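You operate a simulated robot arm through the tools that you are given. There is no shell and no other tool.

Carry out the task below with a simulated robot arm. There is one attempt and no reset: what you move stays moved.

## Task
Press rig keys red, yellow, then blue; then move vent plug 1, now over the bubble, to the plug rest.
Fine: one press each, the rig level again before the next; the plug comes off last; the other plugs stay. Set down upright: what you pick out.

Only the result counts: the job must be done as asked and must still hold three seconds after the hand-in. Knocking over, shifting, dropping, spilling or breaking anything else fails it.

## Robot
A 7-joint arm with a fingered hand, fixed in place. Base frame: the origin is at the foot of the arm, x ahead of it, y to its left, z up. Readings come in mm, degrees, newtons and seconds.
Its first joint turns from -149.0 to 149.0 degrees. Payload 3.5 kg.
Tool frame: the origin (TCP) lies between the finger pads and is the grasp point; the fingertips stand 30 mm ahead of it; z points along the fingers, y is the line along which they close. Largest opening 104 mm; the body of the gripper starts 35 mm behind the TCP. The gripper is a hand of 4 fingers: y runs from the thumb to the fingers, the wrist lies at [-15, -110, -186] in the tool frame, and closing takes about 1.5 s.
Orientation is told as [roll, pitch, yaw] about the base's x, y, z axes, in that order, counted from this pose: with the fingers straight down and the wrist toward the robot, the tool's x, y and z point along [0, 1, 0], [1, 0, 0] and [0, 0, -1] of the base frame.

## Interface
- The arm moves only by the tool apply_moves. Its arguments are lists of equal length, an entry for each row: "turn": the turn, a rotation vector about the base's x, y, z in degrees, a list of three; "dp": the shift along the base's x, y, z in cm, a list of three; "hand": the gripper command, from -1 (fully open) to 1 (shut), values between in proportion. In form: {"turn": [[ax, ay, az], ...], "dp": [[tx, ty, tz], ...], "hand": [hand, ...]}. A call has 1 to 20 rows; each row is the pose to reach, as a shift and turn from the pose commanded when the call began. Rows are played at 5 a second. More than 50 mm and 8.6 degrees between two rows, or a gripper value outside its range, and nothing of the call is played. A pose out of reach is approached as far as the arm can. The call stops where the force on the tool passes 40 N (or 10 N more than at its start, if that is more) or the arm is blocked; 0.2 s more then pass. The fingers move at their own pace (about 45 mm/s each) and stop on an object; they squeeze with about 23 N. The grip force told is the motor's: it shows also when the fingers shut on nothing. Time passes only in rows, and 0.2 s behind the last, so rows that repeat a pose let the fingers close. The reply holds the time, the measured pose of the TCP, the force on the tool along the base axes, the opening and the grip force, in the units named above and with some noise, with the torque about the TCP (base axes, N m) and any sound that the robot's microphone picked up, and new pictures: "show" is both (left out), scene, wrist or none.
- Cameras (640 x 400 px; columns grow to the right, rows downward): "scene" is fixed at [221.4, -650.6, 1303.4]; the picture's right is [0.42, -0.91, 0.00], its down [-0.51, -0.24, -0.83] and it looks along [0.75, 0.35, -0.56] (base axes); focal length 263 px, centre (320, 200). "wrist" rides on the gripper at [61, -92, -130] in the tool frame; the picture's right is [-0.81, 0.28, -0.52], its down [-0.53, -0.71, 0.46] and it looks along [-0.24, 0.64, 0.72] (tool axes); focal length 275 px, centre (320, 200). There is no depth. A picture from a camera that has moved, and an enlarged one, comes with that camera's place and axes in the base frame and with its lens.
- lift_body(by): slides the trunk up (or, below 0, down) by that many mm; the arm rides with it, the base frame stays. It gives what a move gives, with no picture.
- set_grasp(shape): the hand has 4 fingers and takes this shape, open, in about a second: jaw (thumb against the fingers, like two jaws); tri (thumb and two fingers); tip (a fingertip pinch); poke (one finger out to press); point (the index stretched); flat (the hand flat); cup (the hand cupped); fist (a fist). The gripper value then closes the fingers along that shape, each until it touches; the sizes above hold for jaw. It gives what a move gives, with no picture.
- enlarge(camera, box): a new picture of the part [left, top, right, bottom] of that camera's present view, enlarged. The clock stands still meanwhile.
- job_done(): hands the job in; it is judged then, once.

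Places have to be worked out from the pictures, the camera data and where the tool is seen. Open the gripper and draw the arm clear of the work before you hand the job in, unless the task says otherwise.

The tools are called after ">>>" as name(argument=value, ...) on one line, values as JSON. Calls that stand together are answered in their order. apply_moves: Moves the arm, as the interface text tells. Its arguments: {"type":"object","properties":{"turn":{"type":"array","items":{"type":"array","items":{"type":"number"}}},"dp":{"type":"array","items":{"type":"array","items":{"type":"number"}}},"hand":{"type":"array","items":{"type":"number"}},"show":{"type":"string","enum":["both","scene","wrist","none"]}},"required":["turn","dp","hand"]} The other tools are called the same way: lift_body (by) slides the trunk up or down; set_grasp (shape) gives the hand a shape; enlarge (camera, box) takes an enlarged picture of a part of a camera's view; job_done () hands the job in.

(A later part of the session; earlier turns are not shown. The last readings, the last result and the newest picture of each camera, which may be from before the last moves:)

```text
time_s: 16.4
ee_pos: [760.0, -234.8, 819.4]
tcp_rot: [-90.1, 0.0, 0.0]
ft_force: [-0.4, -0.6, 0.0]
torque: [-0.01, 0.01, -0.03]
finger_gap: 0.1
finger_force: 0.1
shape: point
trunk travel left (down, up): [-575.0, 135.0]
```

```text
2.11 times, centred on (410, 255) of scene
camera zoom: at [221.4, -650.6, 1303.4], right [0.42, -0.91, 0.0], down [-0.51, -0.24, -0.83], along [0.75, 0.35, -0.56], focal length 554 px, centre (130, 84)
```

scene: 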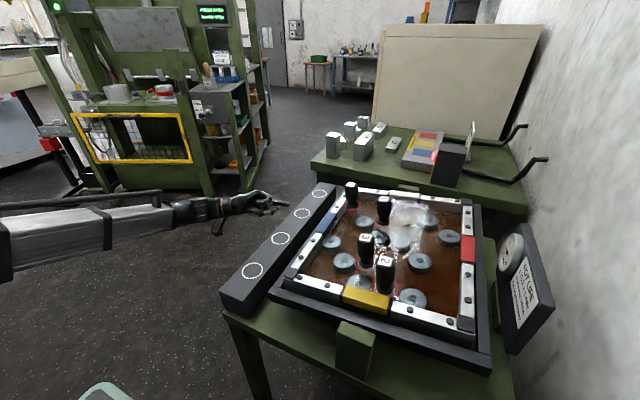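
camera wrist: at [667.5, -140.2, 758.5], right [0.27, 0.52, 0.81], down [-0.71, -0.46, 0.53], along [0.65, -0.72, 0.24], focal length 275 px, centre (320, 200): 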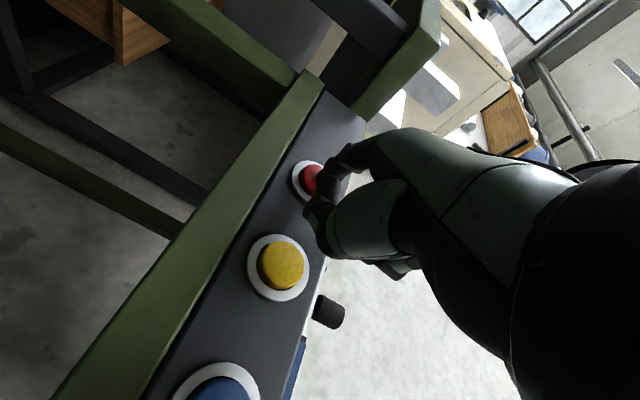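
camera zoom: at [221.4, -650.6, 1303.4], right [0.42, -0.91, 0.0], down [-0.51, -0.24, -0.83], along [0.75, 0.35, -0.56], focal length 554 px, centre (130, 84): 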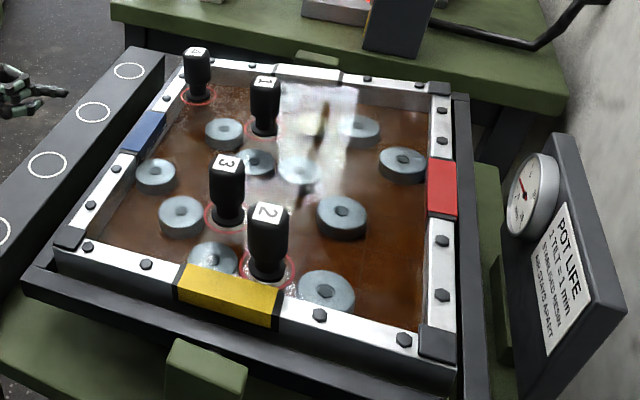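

The rig is tilted with the red side raised, the light reflection shifting. I move in front of yellow (−81 mm in x) and let time pass for the rig to level.

>>> apply_moves(turn=[[0, 0, 0], [0, 0, 0], [0, 0, 0], [0, 0, 0], [0, 0, 0], [0, 0, 0], [0, 0, 0], [0, 0, 0], [0, 0, 0], [0, 0, 0]], dp=[[-2, 0, 0], [-4, 0, 0], [-6, 0, 0], [-8.1, 0, 0], [-8.1, 0, 0], [-8.1, 0, 0], [-8.1, 0, 0], [-8.1, 0, 0], [-8.1, 0, 0], [-8.1, 0, 0]], hand=[-1, -1, -1, -1, -1, -1, -1, -1, -1, -1])

>>> enlarge(camera="scene", box=[260, 160, 560, 350])

>>> enlarge(camera="wrist", box=[260, 100, 420, 240])

```text
time_s: 18.6
ee_pos: [677.6, -234.3, 818.9]
tcp_rot: [-90.1, 0.0, 0.0]
ft_force: [-0.2, 0.3, 0.9]
torque: [-0.02, 0.04, -0.01]
finger_gap: 0.2
finger_force: 0.1
shape: point
trunk travel left (down, up): [-575.0, 135.0]
camera wrist: at [586.8, -104.1, 758.5], right [0.28, 0.52, 0.81], down [-0.71, -0.46, 0.53], along [0.64, -0.72, 0.24], focal length 275 px, centre (320, 200)
```

scene: 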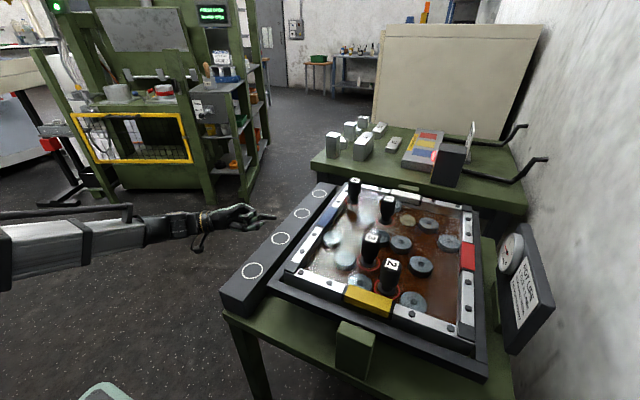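
wrist: 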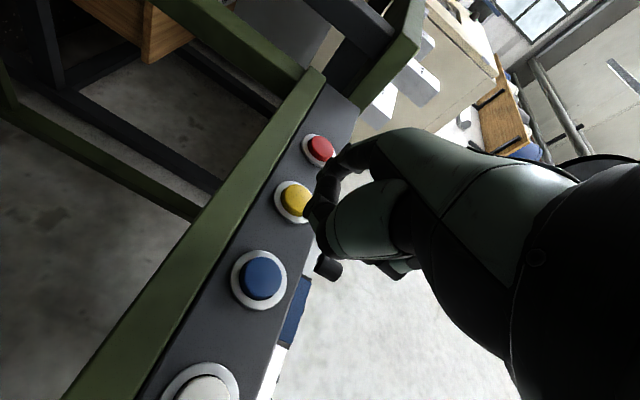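

```text
2.11 times, centred on (410, 255) of scene
camera zoom: at [221.4, -650.6, 1303.4], right [0.42, -0.91, 0.0], down [-0.51, -0.24, -0.83], along [0.75, 0.35, -0.56], focal length 554 px, centre (130, 84)
```

zoom: 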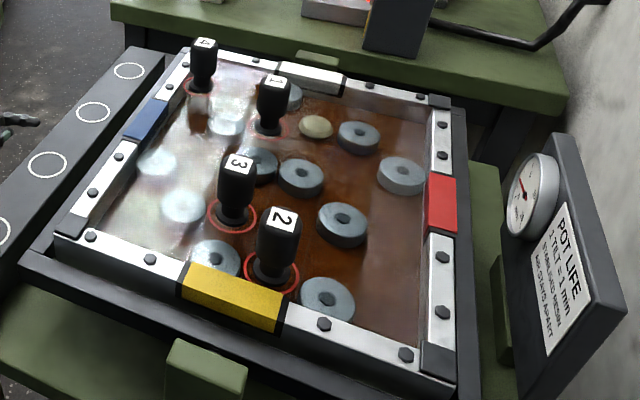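

```text
2.86 times, centred on (340, 170) of wrist
camera zoom: at [586.8, -104.1, 758.5], right [0.28, 0.52, 0.81], down [-0.71, -0.46, 0.53], along [0.64, -0.72, 0.24], focal length 786 px, centre (263, 286)
```

zoom: 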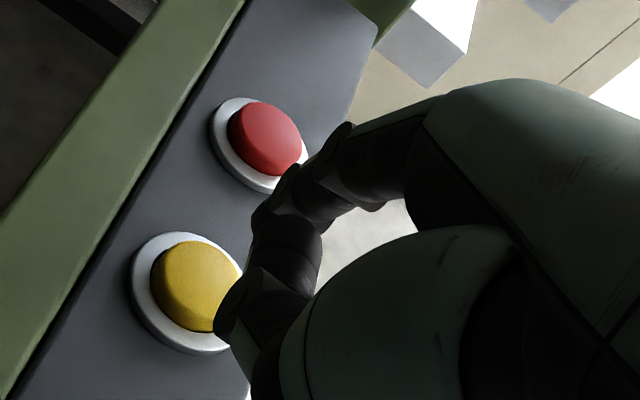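

The rig is level again and the bubble moved to the red side of plug 1. The finger faces yellow with the same alignment as for red, so I press to the same depth.

>>> apply_moves(turn=[[0, 0, 0], [0, 0, 0], [0, 0, 0], [0, 0, 0], [0, 0, 0], [0, 0, 0], [0, 0, 0], [0, 0, 0]], dp=[[0.15, 0, 0], [0.15, -1.0, 0], [0.15, -2.0, 0], [0.15, -3.0, 0], [0.15, -3.4, 0], [0.15, -3.7, 0], [0.15, -3.85, 0], [0.15, -4.0, 0]], hand=[-1, -1, -1, -1, -1, -1, -1, -1], show="scene")

```text
time_s: 20.4
ee_pos: [680.0, -273.6, 820.5]
tcp_rot: [-90.1, 0.0, 0.0]
ft_force: [-1.0, 3.9, -1.2]
torque: [0.08, 0.08, 0.24]
finger_gap: 0.0
finger_force: 0.0
shape: point
trunk travel left (down, up): [-575.0, 135.0]
heard: click
```

scene: 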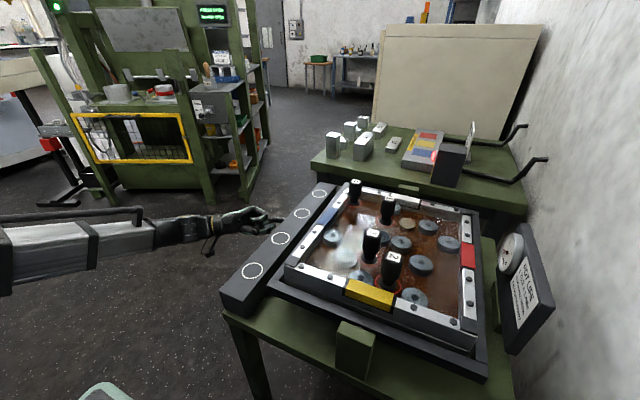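

Yellow clicked and the rig tilts. I retract, then shift toward blue while waiting for level.

>>> apply_moves(turn=[[0, 0, 0], [0, 0, 0], [0, 0, 0], [0, 0, 0], [0, 0, 0], [0, 0, 0], [0, 0, 0], [0, 0, 0], [0, 0, 0], [0, 0, 0], [0, 0, 0], [0, 0, 0], [0, 0, 0], [0, 0, 0], [0, 0, 0], [0, 0, 0]], dp=[[0, 0.6, 0], [0, 1.5, 0], [0, 3.0, 0], [0, 4.0, 0], [-2, 4, 0], [-4, 4, 0], [-6, 4, 0], [-8.15, 4, 0], [-8.15, 4, 0], [-8.15, 4, 0], [-8.15, 4, 0], [-8.15, 4, 0], [-8.15, 4, 0], [-8.15, 4, 0], [-8.15, 4, 0], [-8.15, 4, 0]], hand=[-1, -1, -1, -1, -1, -1, -1, -1, -1, -1, -1, -1, -1, -1, -1, -1])

>>> enlarge(camera="scene", box=[260, 160, 560, 350])

>>> enlarge(camera="wrist", box=[260, 100, 420, 240])

```text
time_s: 23.8
ee_pos: [598.5, -233.5, 820.1]
tcp_rot: [-90.0, -0.1, 0.1]
ft_force: [-0.5, -0.6, -0.9]
torque: [0.01, -0.05, 0.02]
finger_gap: 0.0
finger_force: 0.0
shape: point
trunk travel left (down, up): [-575.0, 135.0]
camera wrist: at [506.7, -103.8, 758.9], right [0.28, 0.52, 0.81], down [-0.71, -0.46, 0.53], along [0.64, -0.72, 0.24], focal length 275 px, centre (320, 200)
```

scene: 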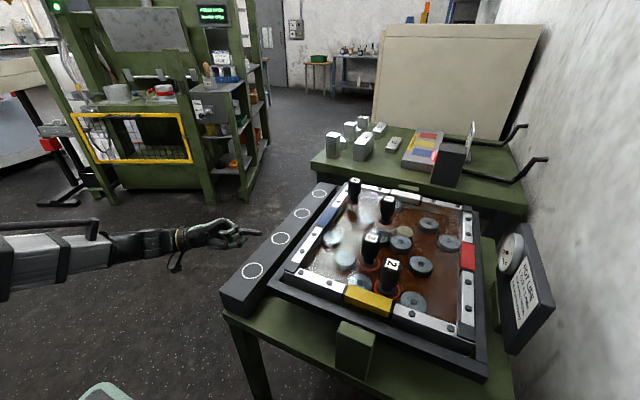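
wrist: 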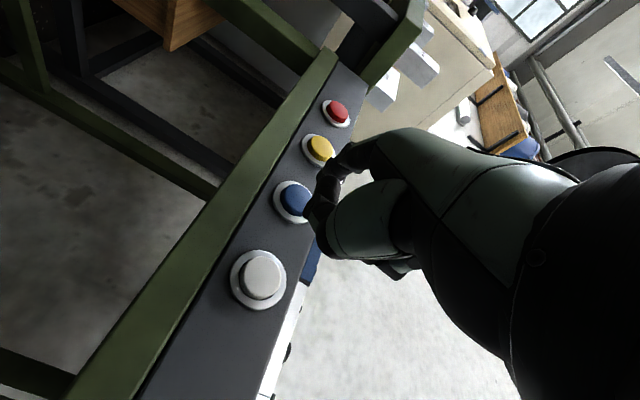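

```text
2.11 times, centred on (410, 255) of scene
camera zoom: at [221.4, -650.6, 1303.4], right [0.42, -0.91, 0.0], down [-0.51, -0.24, -0.83], along [0.75, 0.35, -0.56], focal length 554 px, centre (130, 84)
```

zoom: 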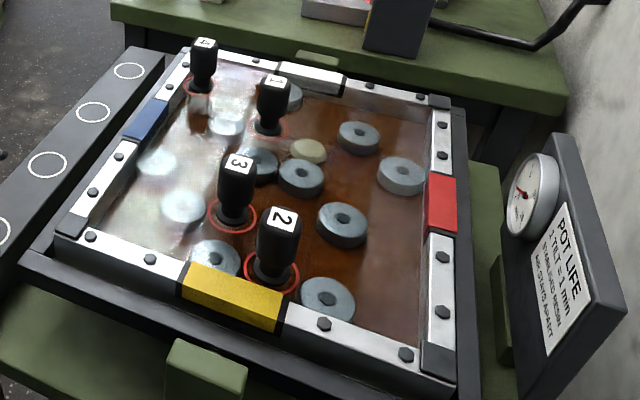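

```text
2.86 times, centred on (340, 170) of wrist
camera zoom: at [506.7, -103.8, 758.9], right [0.28, 0.52, 0.81], down [-0.71, -0.46, 0.53], along [0.64, -0.72, 0.24], focal length 786 px, centre (263, 286)
```

zoom: 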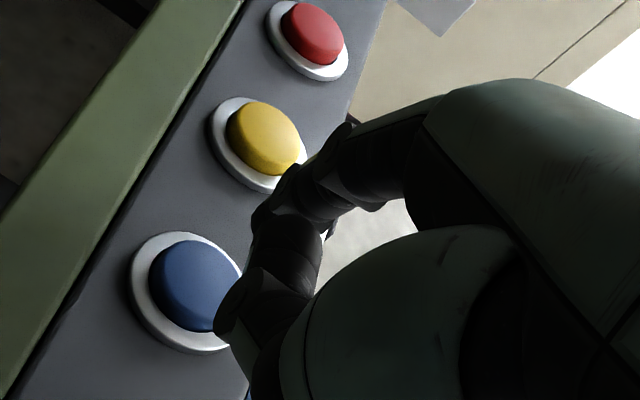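

The rig is level, the bubble now sits before the disc in line with plug 1, and the finger faces blue. I press blue the same way.

>>> apply_moves(turn=[[0, 0, 0], [0, 0, 0], [0, 0, 0], [0, 0, 0], [0, 0, 0], [0, 0, 0], [0, 0, 0], [0, 0, 0]], dp=[[0.1, 0, 0], [0.1, -1.0, 0], [0.1, -2.0, 0], [0.1, -3.0, 0], [0.1, -3.4, 0], [0.1, -3.7, 0], [0.1, -3.85, 0], [0.1, -4.0, 0]], hand=[-1, -1, -1, -1, -1, -1, -1, -1], show="scene")

```text
time_s: 25.6
ee_pos: [600.5, -274.4, 819.4]
tcp_rot: [-90.0, 0.0, 0.1]
ft_force: [-2.0, 4.9, -0.4]
torque: [0.13, 0.07, 0.34]
finger_gap: 0.0
finger_force: 0.0
shape: point
trunk travel left (down, up): [-575.0, 135.0]
heard: click
```

scene: 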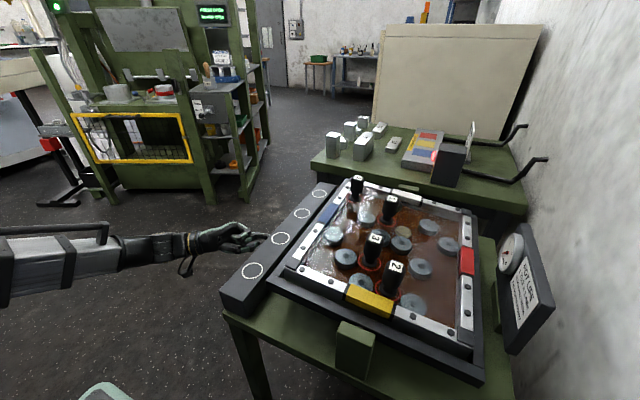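

Blue clicked and the rig tilts. I retract well clear of the keys and wait for the rig to level.

>>> apply_moves(turn=[[0, 0, 0], [0, 0, 0], [0, 0, 0], [0, 0, 0], [0, 0, 0], [0, 0, 0], [0, 0, 0], [0, 0, 0], [0, 0, 0], [0, 0, 0], [0, 0, 0], [0, 0, 0]], dp=[[0, 0.6, 0], [0, 1.5, 0], [0, 3.5, 0], [0, 6.5, 0], [0, 10, 0], [0, 13, 0], [0, 15, 2], [0, 15, 5], [0, 15, 9], [0, 15, 13], [0, 15, 16], [0, 15, 18]], hand=[-1, -1, -1, -1, -1, -1, -1, -1, -1, -1, -1, -1])

>>> enlarge(camera="scene", box=[260, 160, 560, 350])

>>> enlarge(camera="scene", box=[335, 170, 435, 240])

```text
time_s: 28.2
ee_pos: [597.3, -122.3, 1000.9]
tcp_rot: [-90.0, 0.1, 0.0]
ft_force: [-0.6, 0.3, 0.3]
torque: [0.0, -0.03, -0.01]
finger_gap: 0.2
finger_force: 0.0
shape: point
trunk travel left (down, up): [-575.0, 135.0]
camera wrist: at [506.5, 7.6, 939.0], right [0.28, 0.52, 0.81], down [-0.71, -0.46, 0.53], along [0.64, -0.72, 0.24], focal length 275 px, centre (320, 200)
```

scene: 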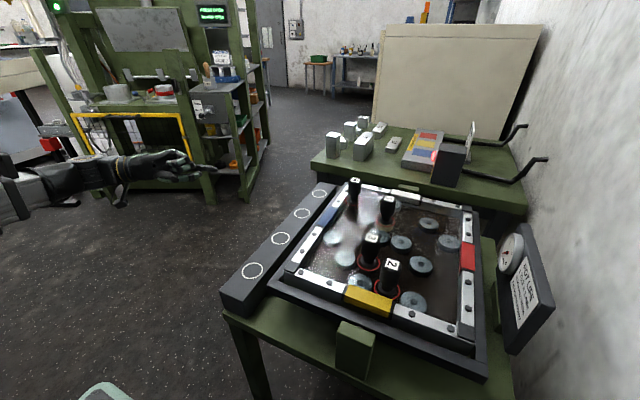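
wrist: 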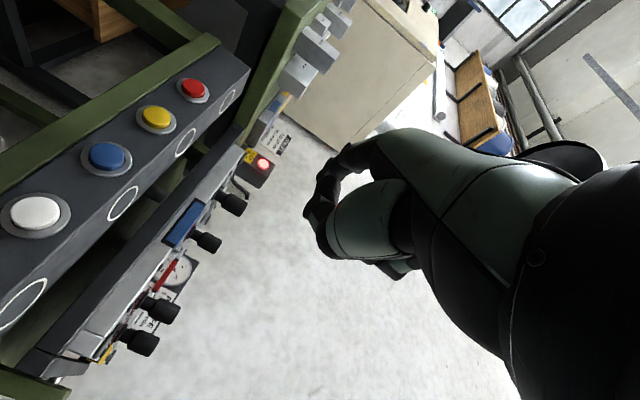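

```text
2.11 times, centred on (410, 255) of scene
camera zoom: at [221.4, -650.6, 1303.4], right [0.42, -0.91, 0.0], down [-0.51, -0.24, -0.83], along [0.75, 0.35, -0.56], focal length 554 px, centre (130, 84)
```

zoom: 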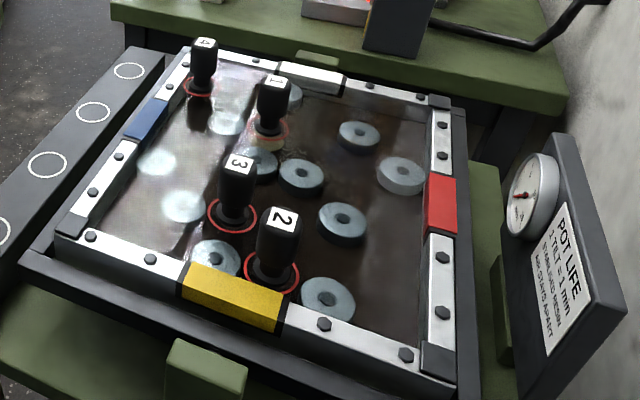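

```text
5.71 times, centred on (385, 205) of scene
camera zoom: at [221.4, -650.6, 1303.4], right [0.42, -0.91, 0.0], down [-0.51, -0.24, -0.83], along [0.75, 0.35, -0.56], focal length 1505 px, centre (-51, 171)
```

zoom: 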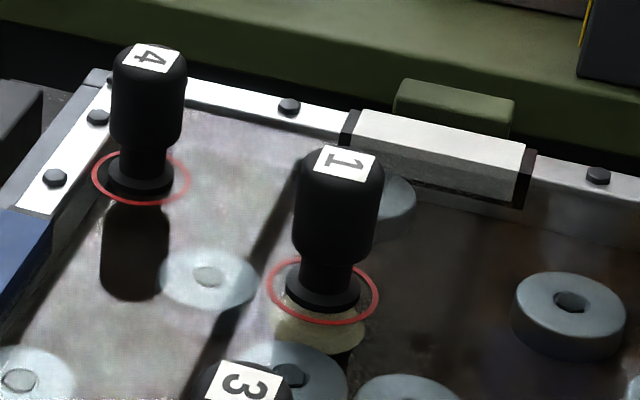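

The resin has set with the bubble right under plug 1. From earlier rays plug 1 is at about (756, -582), base z≈894, top z≈961. I switch to jaw and rotate the hand back to fingers-down, rising clear.

>>> set_grasp(shape="jaw")

>>> apply_moves(turn=[[8.2, 0, 0], [16.4, 0, 0], [24.6, 0, 0], [32.8, 0, 0], [41, 0, 0], [49.2, 0, 0], [57.4, 0, 0], [65.6, 0, 0], [73.8, 0, 0], [82, 0, 0], [90, 0, 0], [90, 0, 0]], dp=[[0, 0, 1.2], [0, 0, 2.4], [0, 0, 3.6], [0, 0, 4.8], [0, 0, 6], [0, -1, 7.2], [0, -3, 8.4], [0, -6, 9.6], [0, -9.5, 10.8], [0, -13.5, 12], [0, -17.5, 12], [0, -20, 12]], hand=[-1, -1, -1, -1, -1, -1, -1, -1, -1, -1, -1, -1])

```text
time_s: 29.1
ee_pos: [599.7, -123.2, 999.5]
tcp_rot: [-90.0, 0.0, 0.0]
ft_force: [-0.3, -0.1, 0.5]
torque: [-0.03, 0.03, 0.01]
finger_gap: 103.8
finger_force: 0.0
shape: jaw
trunk travel left (down, up): [-575.0, 135.0]
```

```text
time_s: 31.7
ee_pos: [598.4, -324.8, 1120.0]
tcp_rot: [0.2, 0.0, 0.2]
ft_force: [-0.1, 0.2, -0.2]
torque: [-0.01, 0.03, 0.01]
finger_gap: 103.8
finger_force: 0.0
shape: jaw
trunk travel left (down, up): [-575.0, 135.0]
camera wrist: at [506.2, -264.2, 1251.1], right [0.28, -0.81, 0.52], down [-0.71, -0.53, -0.46], along [0.65, -0.24, -0.72], focal length 275 px, centre (320, 200)
```

scene: 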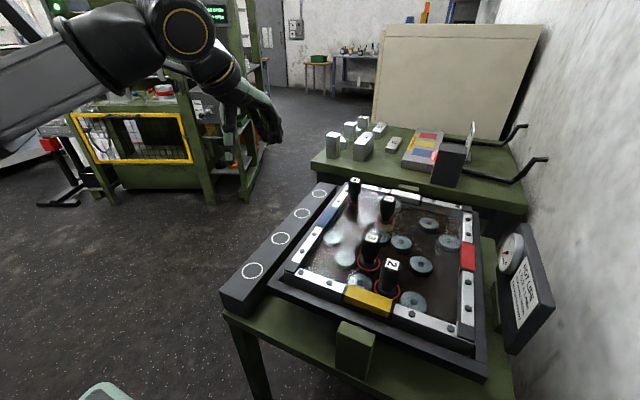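
wrist: 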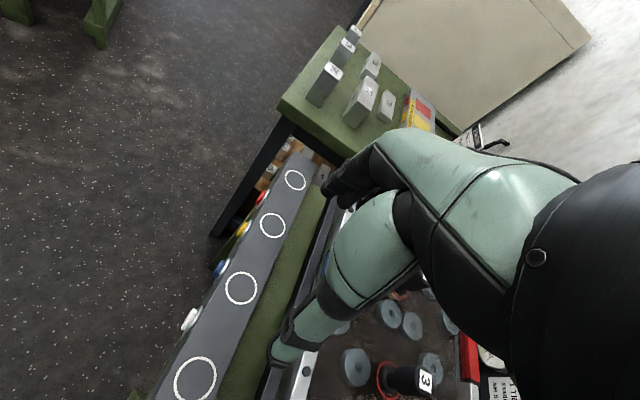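

Hand is fingers-down again. I move toward -y at height to put plug 1 in the unobstructed left part of the wrist view.

>>> apply_moves(turn=[[0, 0, 0], [0, 0, 0], [0, 0, 0], [0, 0, 0], [0, 0, 0], [0, 0, 0], [0, 0, 0], [0, 0, 0]], dp=[[0.5, -4, 0], [1, -8, 0], [1.5, -12, 0], [2, -16, 0], [2.5, -20, 0], [3, -24, 0], [3.5, -28, 0], [4, -30, 0]], hand=[-1, -1, -1, -1, -1, -1, -1, -1])

>>> enlarge(camera="wrist", box=[140, 60, 380, 260])

```text
time_s: 33.5
ee_pos: [640.4, -625.2, 1119.3]
tcp_rot: [0.1, 0.0, 0.2]
ft_force: [0.8, -0.7, 0.0]
torque: [0.0, -0.01, 0.02]
finger_gap: 103.9
finger_force: 0.0
shape: jaw
trunk travel left (down, up): [-575.0, 135.0]
camera wrist: at [547.8, -563.6, 1250.6], right [0.28, -0.81, 0.52], down [-0.71, -0.53, -0.46], along [0.64, -0.24, -0.72], focal length 275 px, centre (320, 200)
```

scene: 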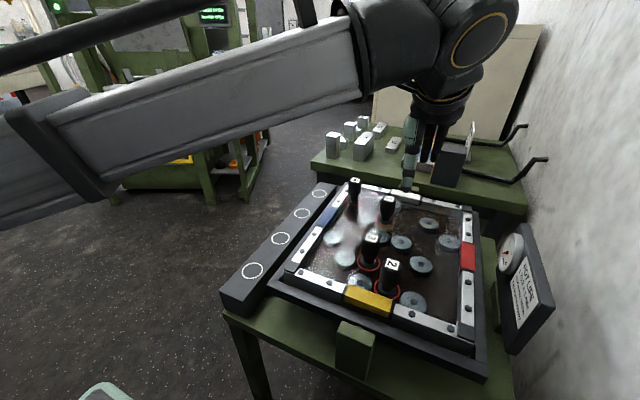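
wrist: 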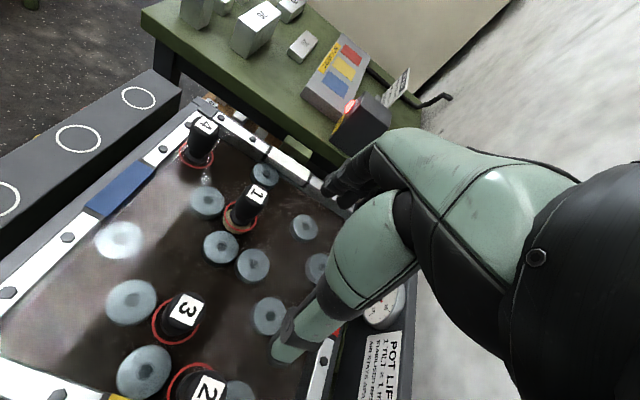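

```text
2.00 times, centred on (260, 160) of wrist
camera zoom: at [547.8, -563.6, 1250.6], right [0.28, -0.81, 0.52], down [-0.71, -0.53, -0.46], along [0.64, -0.24, -0.72], focal length 551 px, centre (440, 280)
```

zoom: 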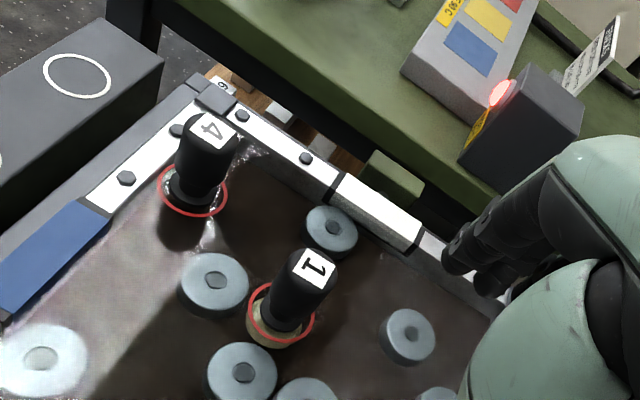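

Plug 1 measures at about (755, -580), top z≈960, base z≈890, handle ≈35 mm wide. I move above it at z≈1060 and verify.

>>> apply_moves(turn=[[0, 0, 0], [0, 0, 0], [0, 0, 0], [0, 0, 0], [0, 0, 0]], dp=[[3, 1, 0], [6, 2.5, -1], [9, 3.5, -3], [11.46, 4.5, -5.9], [11.46, 4.5, -5.9]], hand=[-1, -1, -1, -1, -1])

>>> enlarge(camera="wrist", box=[190, 160, 390, 360])

>>> enlarge(camera="scene", box=[340, 100, 500, 240])

```text
time_s: 34.7
ee_pos: [756.0, -579.8, 1062.5]
tcp_rot: [-0.1, 0.0, 0.1]
ft_force: [-0.4, -0.1, -0.6]
torque: [0.04, 0.0, -0.02]
finger_gap: 103.9
finger_force: 0.1
shape: jaw
trunk travel left (down, up): [-575.0, 135.0]
camera wrist: at [663.4, -518.6, 1192.8], right [0.28, -0.81, 0.52], down [-0.71, -0.53, -0.46], along [0.64, -0.24, -0.72], focal length 275 px, centre (320, 200)
```

scene: 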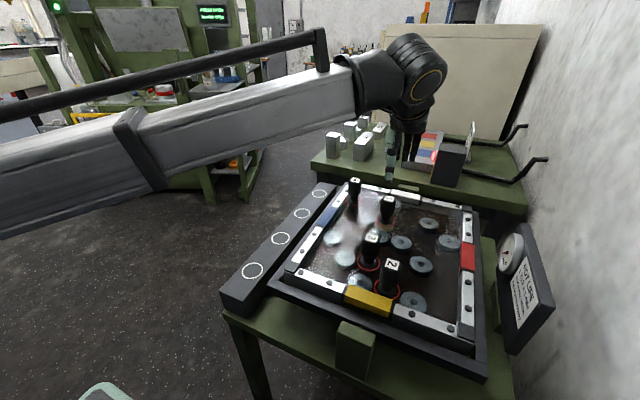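
wrist: 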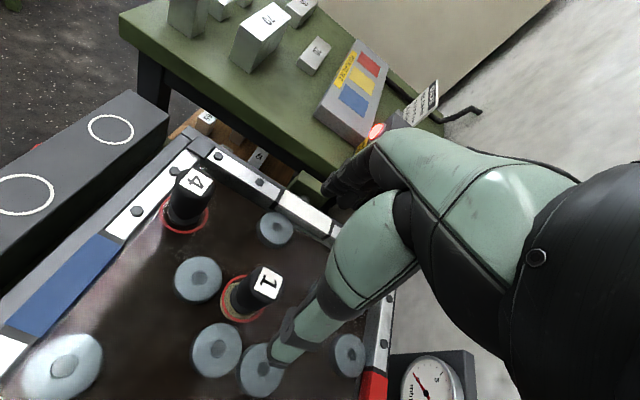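

```text
2.00 times, centred on (290, 260) of wrist
camera zoom: at [663.4, -518.6, 1192.8], right [0.28, -0.81, 0.52], down [-0.71, -0.53, -0.46], along [0.64, -0.24, -0.72], focal length 551 px, centre (380, 80)
```

zoom: 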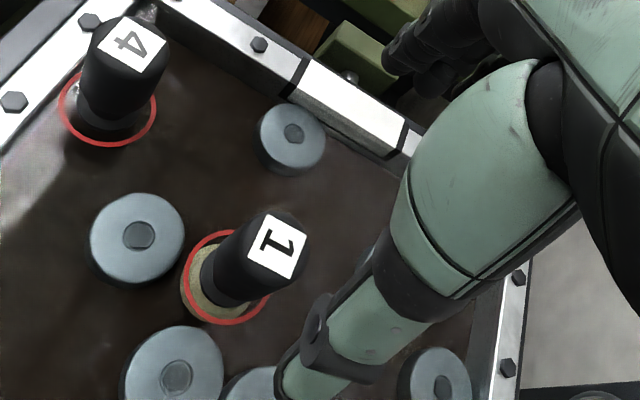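

```text
2.86 times, centred on (420, 170) of scene
camera zoom: at [221.4, -650.6, 1303.4], right [0.42, -0.91, 0.0], down [-0.51, -0.24, -0.83], along [0.75, 0.35, -0.56], focal length 752 px, centre (34, 286)
```

zoom: 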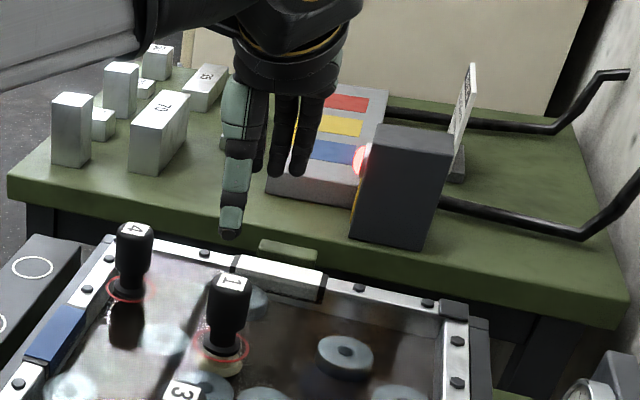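

The plug label appears exactly where expected for the TCP being straight above it. I descend in steps to z≈985 and check before going to grasp height.

>>> apply_moves(turn=[[0, 0, 0], [0, 0, 0], [0, 0, 0], [0, 0, 0]], dp=[[-0.1, 0.1, -2], [-0.1, 0.1, -4], [-0.1, 0.1, -6], [-0.1, 0.1, -7.5]], hand=[-1, -1, -1, -1])

>>> enlarge(camera="scene", box=[340, 130, 460, 240])

>>> enlarge(camera="wrist", box=[190, 160, 390, 360])

```text
time_s: 35.7
ee_pos: [755.6, -579.3, 985.6]
tcp_rot: [0.0, -0.1, 0.0]
ft_force: [-0.3, 0.5, -0.6]
torque: [-0.01, 0.01, 0.02]
finger_gap: 103.6
finger_force: 0.0
shape: jaw
trunk travel left (down, up): [-575.0, 135.0]
camera wrist: at [663.2, -518.0, 1117.4], right [0.28, -0.81, 0.52], down [-0.71, -0.53, -0.46], along [0.64, -0.24, -0.72], focal length 275 px, centre (320, 200)
```

scene: 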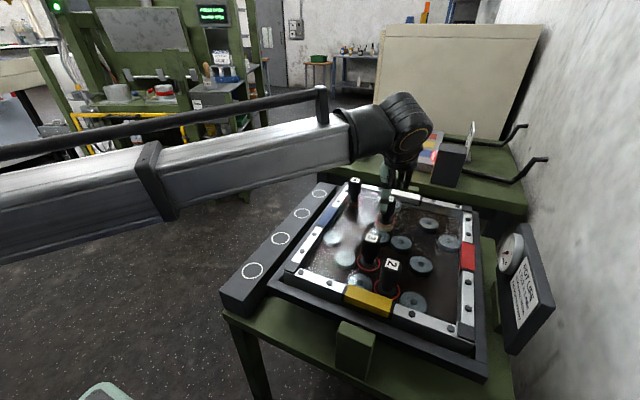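
wrist: 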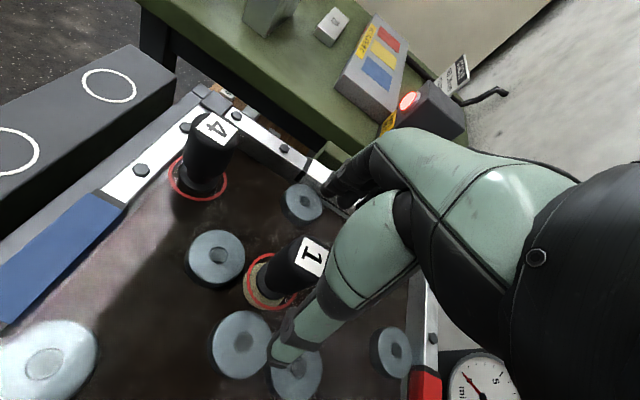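

```text
3.64 times, centred on (400, 185) of scene
camera zoom: at [221.4, -650.6, 1303.4], right [0.42, -0.91, 0.0], down [-0.51, -0.24, -0.83], along [0.75, 0.35, -0.56], focal length 958 px, centre (29, 254)
```

zoom: 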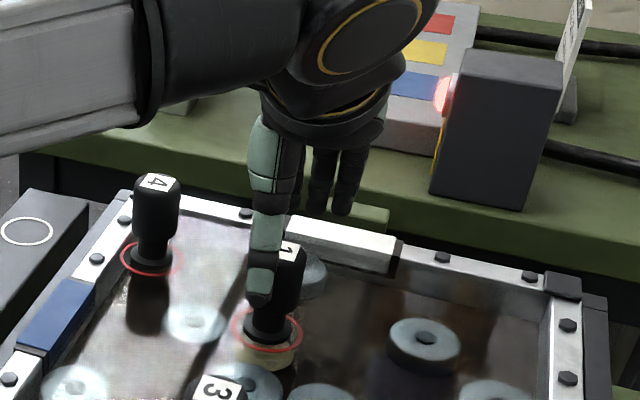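

```text
2.00 times, centred on (290, 260) of wrist
camera zoom: at [663.2, -518.0, 1117.4], right [0.28, -0.81, 0.52], down [-0.71, -0.53, -0.46], along [0.64, -0.24, -0.72], focal length 551 px, centre (380, 80)
```

zoom: 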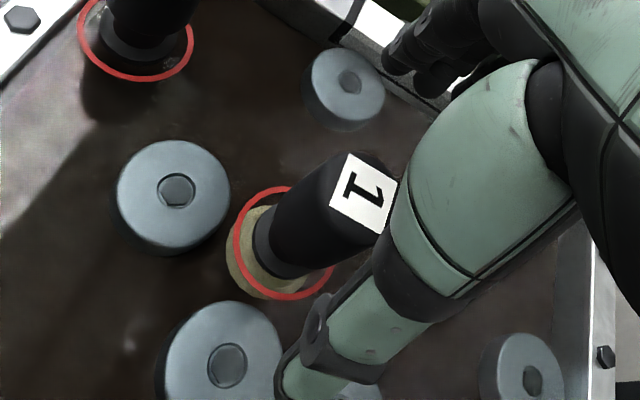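

Still aligned. I descend the last ~41 mm to grasp height (TCP z≈944) with fingers open.

>>> apply_moves(turn=[[0, 0, 0], [0, 0, 0], [0, 0, 0], [0, 0, 0]], dp=[[0, 0, -1.2], [0, 0, -2.4], [0, 0, -3.4], [0, 0, -4.1]], hand=[-1, -1, -1, -1])

>>> enlarge(camera="scene", box=[340, 130, 460, 240])

>>> enlarge(camera="wrist", box=[190, 160, 390, 360])

```text
time_s: 36.7
ee_pos: [754.3, -578.7, 943.7]
tcp_rot: [0.0, -0.1, 0.0]
ft_force: [-0.5, 1.0, -0.3]
torque: [-0.01, -0.01, 0.01]
finger_gap: 103.8
finger_force: 0.0
shape: jaw
trunk travel left (down, up): [-575.0, 135.0]
camera wrist: at [662.0, -517.5, 1074.8], right [0.28, -0.81, 0.52], down [-0.71, -0.53, -0.46], along [0.64, -0.24, -0.72], focal length 275 px, centre (320, 200)
```

scene: 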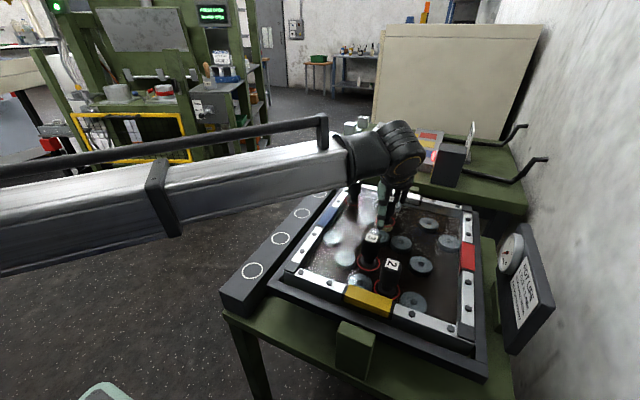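
wrist: 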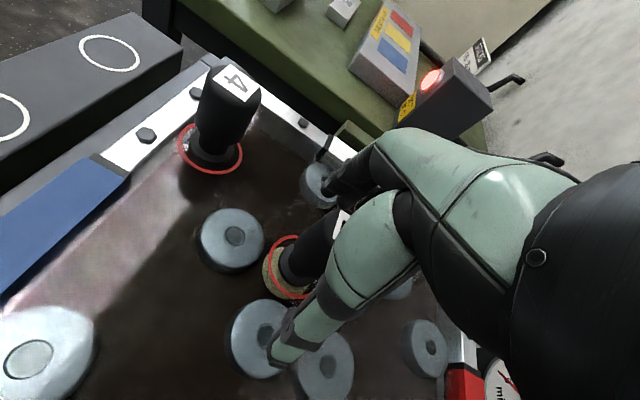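

```text
3.64 times, centred on (400, 185) of scene
camera zoom: at [221.4, -650.6, 1303.4], right [0.42, -0.91, 0.0], down [-0.51, -0.24, -0.83], along [0.75, 0.35, -0.56], focal length 958 px, centre (29, 254)
```

zoom: 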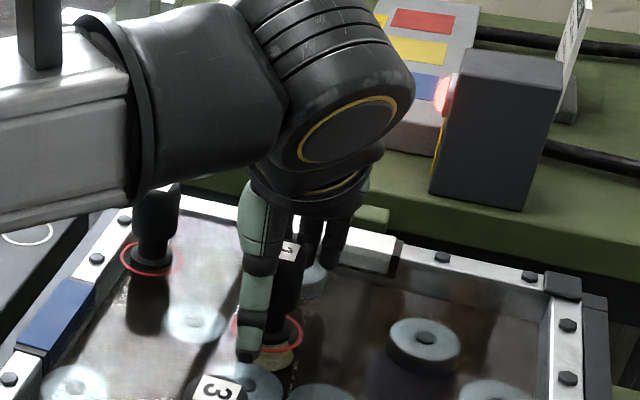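

```text
2.00 times, centred on (290, 260) of wrist
camera zoom: at [662.0, -517.5, 1074.8], right [0.28, -0.81, 0.52], down [-0.71, -0.53, -0.46], along [0.64, -0.24, -0.72], focal length 551 px, centre (380, 80)
```

zoom: 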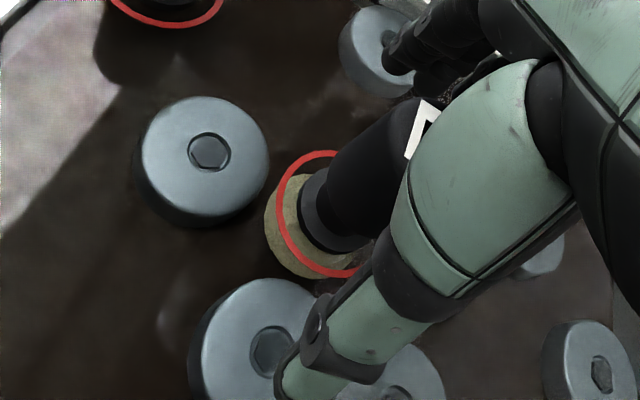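

The TCP is at grasp height and centred on the handle. I close the fingers.

>>> apply_moves(turn=[[0, 0, 0], [0, 0, 0], [0, 0, 0], [0, 0, 0], [0, 0, 0], [0, 0, 0], [0, 0, 0], [0, 0, 0], [0, 0, 0], [0, 0, 0]], dp=[[0, 0, 0], [0, 0, 0], [0, 0, 0], [0, 0, 0], [0, 0, 0], [0, 0, 0], [0, 0, 0], [0, 0, 0], [0, 0, 0], [0, 0, 0]], hand=[-0.6, -0.2, 0.2, 0.6, 1, 1, 1, 1, 1, 1])

>>> enlarge(camera="scene", box=[340, 130, 460, 240])

>>> enlarge(camera="wrist", box=[190, 160, 390, 360])

```text
time_s: 38.9
ee_pos: [753.5, -578.9, 943.2]
tcp_rot: [-0.1, 0.0, 0.0]
ft_force: [0.2, -0.3, 0.3]
torque: [0.03, 0.01, 0.02]
finger_gap: 27.1
finger_force: 23.0
shape: jaw
trunk travel left (down, up): [-575.0, 135.0]
camera wrist: at [661.9, -517.6, 1075.1], right [0.28, -0.81, 0.52], down [-0.71, -0.53, -0.46], along [0.64, -0.24, -0.72], focal length 275 px, centre (320, 200)
```

scene: 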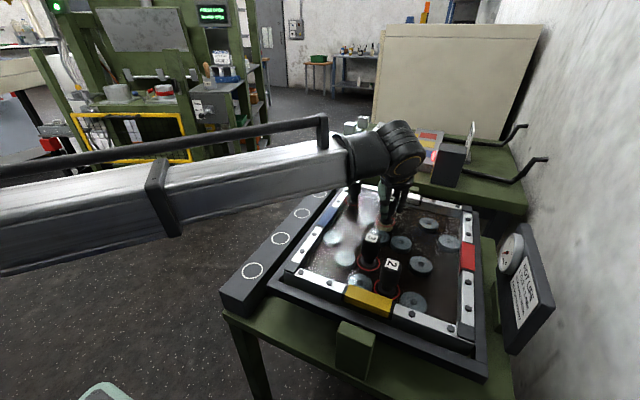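
wrist: 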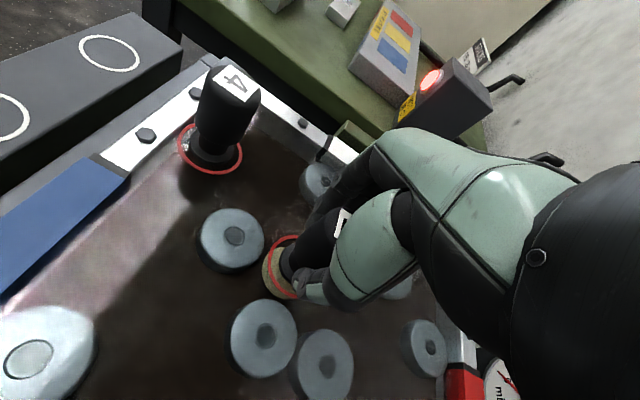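

```text
3.64 times, centred on (400, 185) of scene
camera zoom: at [221.4, -650.6, 1303.4], right [0.42, -0.91, 0.0], down [-0.51, -0.24, -0.83], along [0.75, 0.35, -0.56], focal length 958 px, centre (29, 254)
```

zoom: 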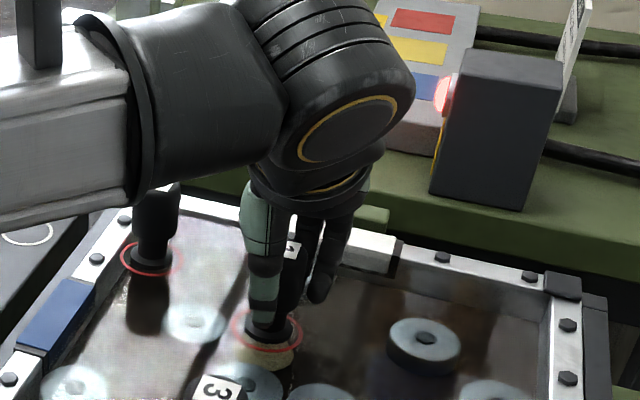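

```text
2.00 times, centred on (290, 260) of wrist
camera zoom: at [661.9, -517.6, 1075.1], right [0.28, -0.81, 0.52], down [-0.71, -0.53, -0.46], along [0.64, -0.24, -0.72], focal length 551 px, centre (380, 80)
```

zoom: 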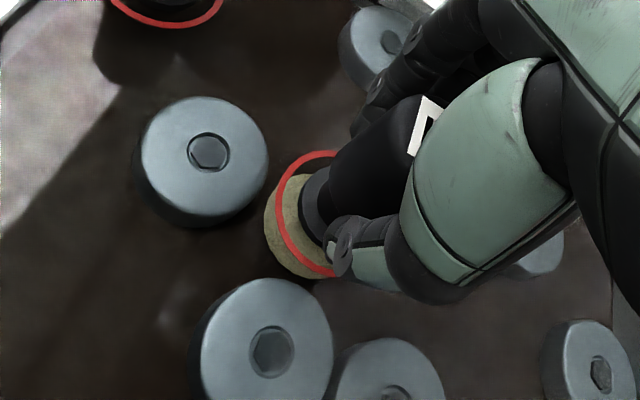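

The fingers hold the handle (gap 27 mm, 23 N) and the plug is still upright. I lift straight up slowly and check.

>>> apply_moves(turn=[[0, 0, 0], [0, 0, 0], [0, 0, 0], [0, 0, 0], [0, 0, 0], [0, 0, 0], [0, 0, 0], [0, 0, 0]], dp=[[0, 0, 0.4], [0, 0, 0.8], [0, 0, 1.3], [0, 0, 2], [0, 0, 3], [0, 0, 4], [0, 0, 5], [0, 0, 6]], hand=[1, 1, 1, 1, 1, 1, 1, 1])

>>> enlarge(camera="scene", box=[340, 110, 460, 240])

>>> enlarge(camera="wrist", box=[190, 160, 390, 360])

```text
time_s: 40.7
ee_pos: [754.3, -577.3, 1004.5]
tcp_rot: [0.0, 0.0, 0.0]
ft_force: [0.3, 0.3, -0.5]
torque: [-0.01, 0.02, 0.02]
finger_gap: 27.1
finger_force: 23.3
shape: jaw
trunk travel left (down, up): [-575.0, 135.0]
camera wrist: at [661.5, -517.3, 1135.8], right [0.28, -0.81, 0.52], down [-0.71, -0.53, -0.46], along [0.64, -0.24, -0.72], focal length 275 px, centre (320, 200)
```

scene: 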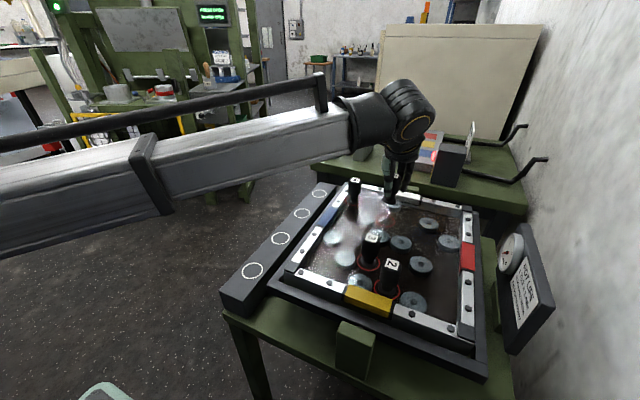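
wrist: 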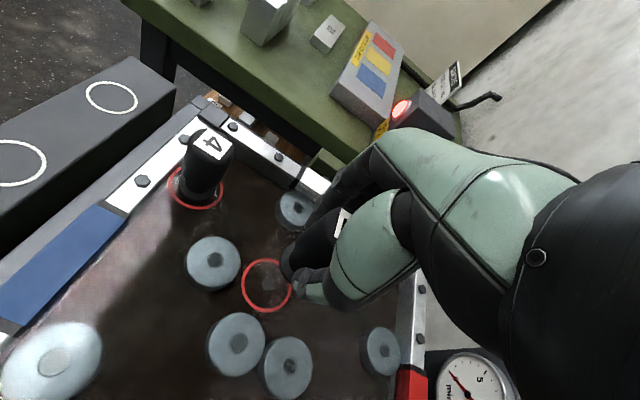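

```text
3.08 times, centred on (400, 175) of scene
camera zoom: at [221.4, -650.6, 1303.4], right [0.42, -0.91, 0.0], down [-0.51, -0.24, -0.83], along [0.75, 0.35, -0.56], focal length 810 px, centre (74, 277)
```

zoom: 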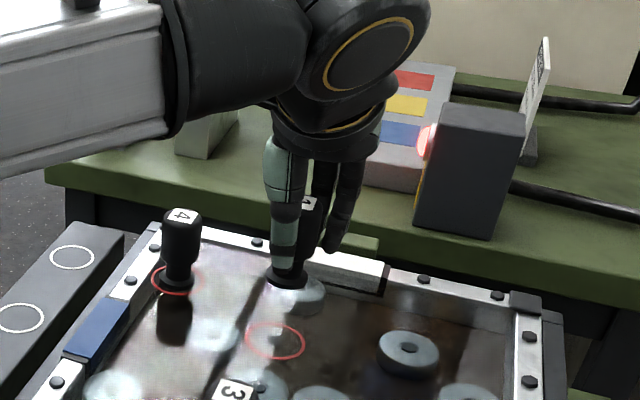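

```text
2.00 times, centred on (290, 260) of wrist
camera zoom: at [661.5, -517.3, 1135.8], right [0.28, -0.81, 0.52], down [-0.71, -0.53, -0.46], along [0.64, -0.24, -0.72], focal length 551 px, centre (380, 80)
```

zoom: 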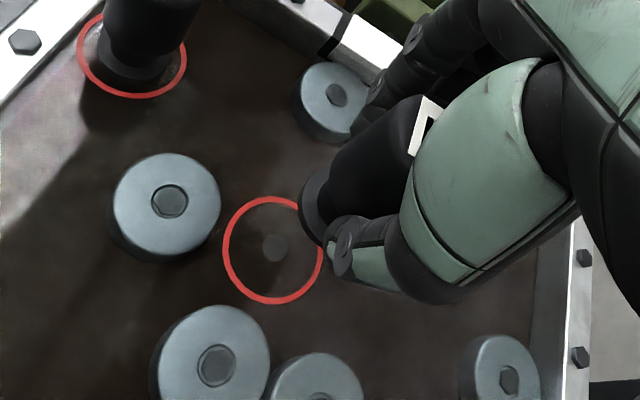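

Plug 1 is out, upright in the hand, and the bubble is vented. I raise to about z 1065 and carry it over the second-from-far ring (≈(767, -338)).

>>> apply_moves(turn=[[0, 0, 0], [0, 0, 0], [0, 0, 0], [0, 0, 0], [0, 0, 0], [0, 0, 0], [0, 0, 0], [0, 0, 0], [0, 0, 0], [0, 0, 0], [0, 0, 0], [0, 0, 0], [0, 0, 0]], dp=[[0, 0, 2], [0, 0, 4], [0, 0, 6], [0, 2, 6], [0, 5, 6], [0.2, 8, 6], [0.4, 11, 6], [0.6, 14, 6], [0.8, 17, 6], [1.0, 20, 6], [1.2, 22.5, 6], [1.3, 23.9, 6], [1.3, 23.9, 6]], hand=[1, 1, 1, 1, 1, 1, 1, 1, 1, 1, 1, 1, 1])

>>> enlarge(camera="wrist", box=[140, 160, 380, 390])

>>> enlarge(camera="scene", box=[220, 90, 400, 240])

```text
time_s: 43.5
ee_pos: [766.9, -339.2, 1064.6]
tcp_rot: [0.0, 0.0, 0.0]
ft_force: [-0.3, -1.2, -0.8]
torque: [-0.03, 0.01, 0.01]
finger_gap: 26.7
finger_force: 22.7
shape: jaw
trunk travel left (down, up): [-575.0, 135.0]
camera wrist: at [675.6, -278.7, 1195.8], right [0.28, -0.81, 0.52], down [-0.71, -0.53, -0.46], along [0.64, -0.24, -0.72], focal length 275 px, centre (320, 200)
```

scene: 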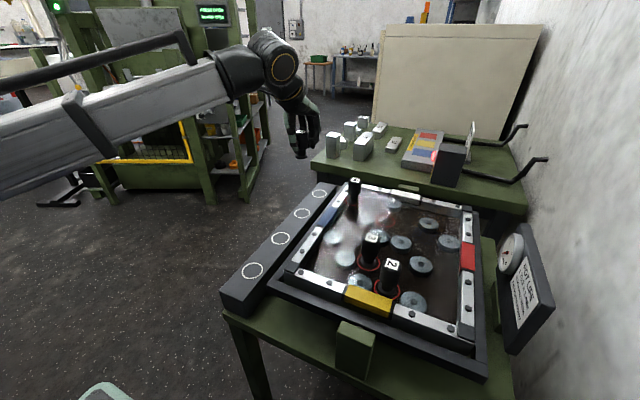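
wrist: 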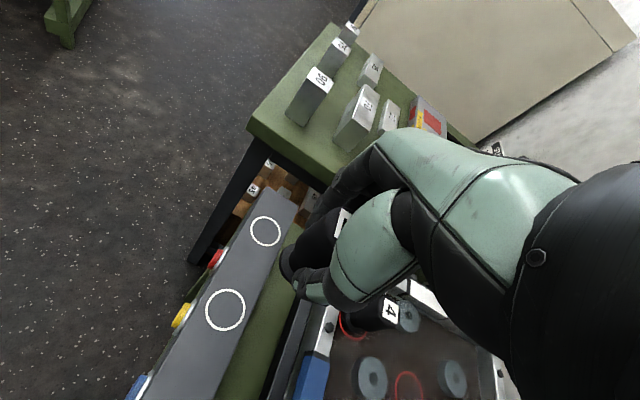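

```text
1.74 times, centred on (260, 275) of wrist
camera zoom: at [675.6, -278.7, 1195.8], right [0.28, -0.81, 0.52], down [-0.71, -0.53, -0.46], along [0.64, -0.24, -0.72], focal length 479 px, centre (424, 70)
```

zoom: 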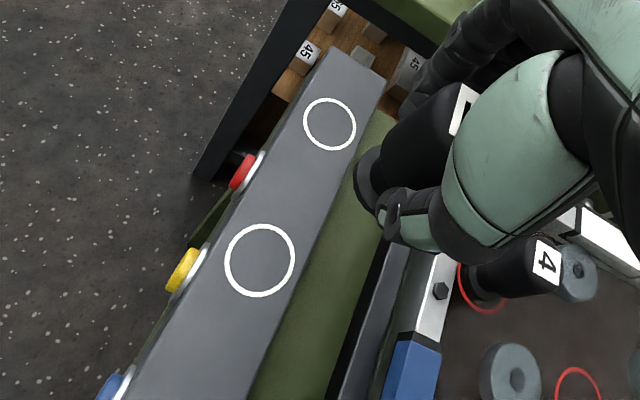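

```text
2.67 times, centred on (310, 165) of scene
camera zoom: at [221.4, -650.6, 1303.4], right [0.42, -0.91, 0.0], down [-0.51, -0.24, -0.83], along [0.75, 0.35, -0.56], focal length 702 px, centre (347, 293)
```

zoom: 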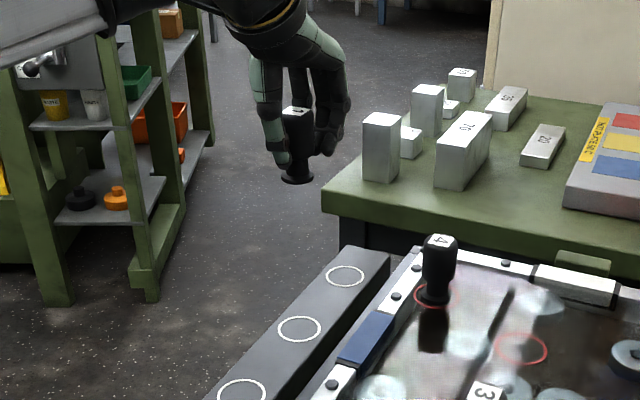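

The target ring refines to about (765, -338). I adjust by 2 mm and descend to z≈920 for another check before setting down.

>>> apply_moves(turn=[[0, 0, 0], [0, 0, 0], [0, 0, 0], [0, 0, 0], [0, 0, 0], [0, 0, 0], [0, 0, 0], [0, 0, 0]], dp=[[-0.15, 0.1, -2.5], [-0.15, 0.1, -5], [-0.15, 0.1, -7.5], [-0.15, 0.1, -10], [-0.15, 0.1, -12], [-0.15, 0.1, -13.5], [-0.15, 0.1, -14.4], [-0.15, 0.1, -14.4]], hand=[1, 1, 1, 1, 1, 1, 1, 1])

>>> enlarge(camera="wrist", box=[190, 180, 390, 380])

>>> enlarge(camera="scene", box=[240, 130, 360, 250])

```text
time_s: 45.3
ee_pos: [765.8, -338.8, 920.6]
tcp_rot: [0.0, 0.0, 0.0]
ft_force: [-0.8, 0.3, -1.2]
torque: [-0.01, -0.01, 0.01]
finger_gap: 27.0
finger_force: 23.2
shape: jaw
trunk travel left (down, up): [-575.0, 135.0]
camera wrist: at [674.2, -276.8, 1051.5], right [0.28, -0.81, 0.52], down [-0.71, -0.53, -0.46], along [0.64, -0.24, -0.72], focal length 275 px, centre (320, 200)
```

scene: 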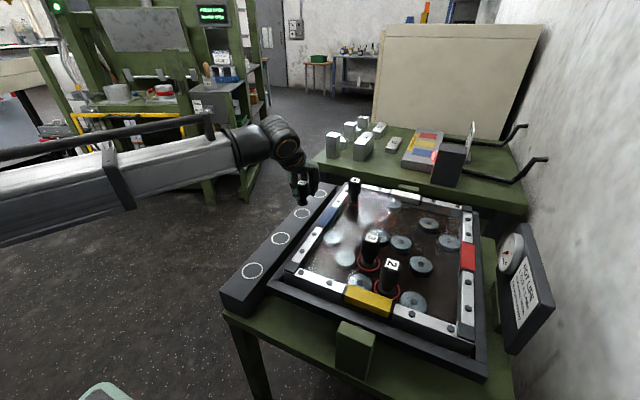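
wrist: 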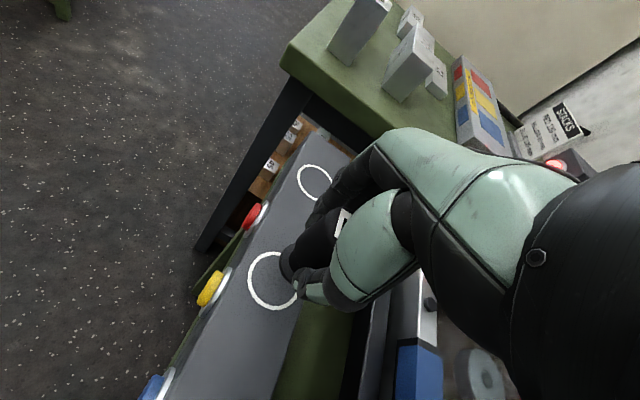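

```text
2.00 times, centred on (290, 280) of wrist
camera zoom: at [674.2, -276.8, 1051.5], right [0.28, -0.81, 0.52], down [-0.71, -0.53, -0.46], along [0.64, -0.24, -0.72], focal length 551 px, centre (380, 40)
```

zoom: 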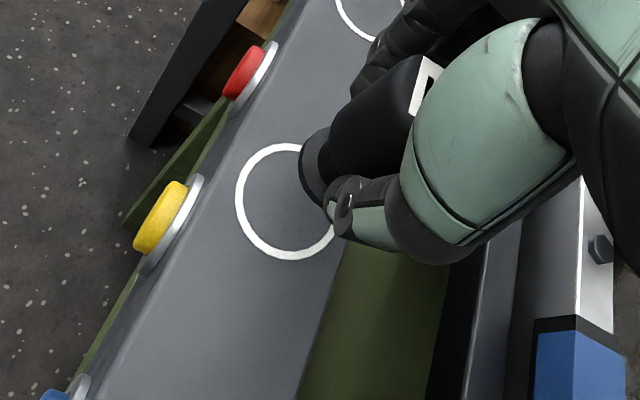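

```text
3.33 times, centred on (300, 190) of scene
camera zoom: at [221.4, -650.6, 1303.4], right [0.42, -0.91, 0.0], down [-0.51, -0.24, -0.83], along [0.75, 0.35, -0.56], focal length 878 px, centre (387, 233)
```

zoom: 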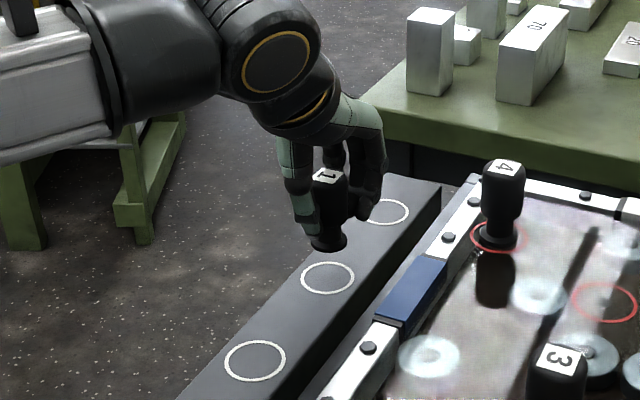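

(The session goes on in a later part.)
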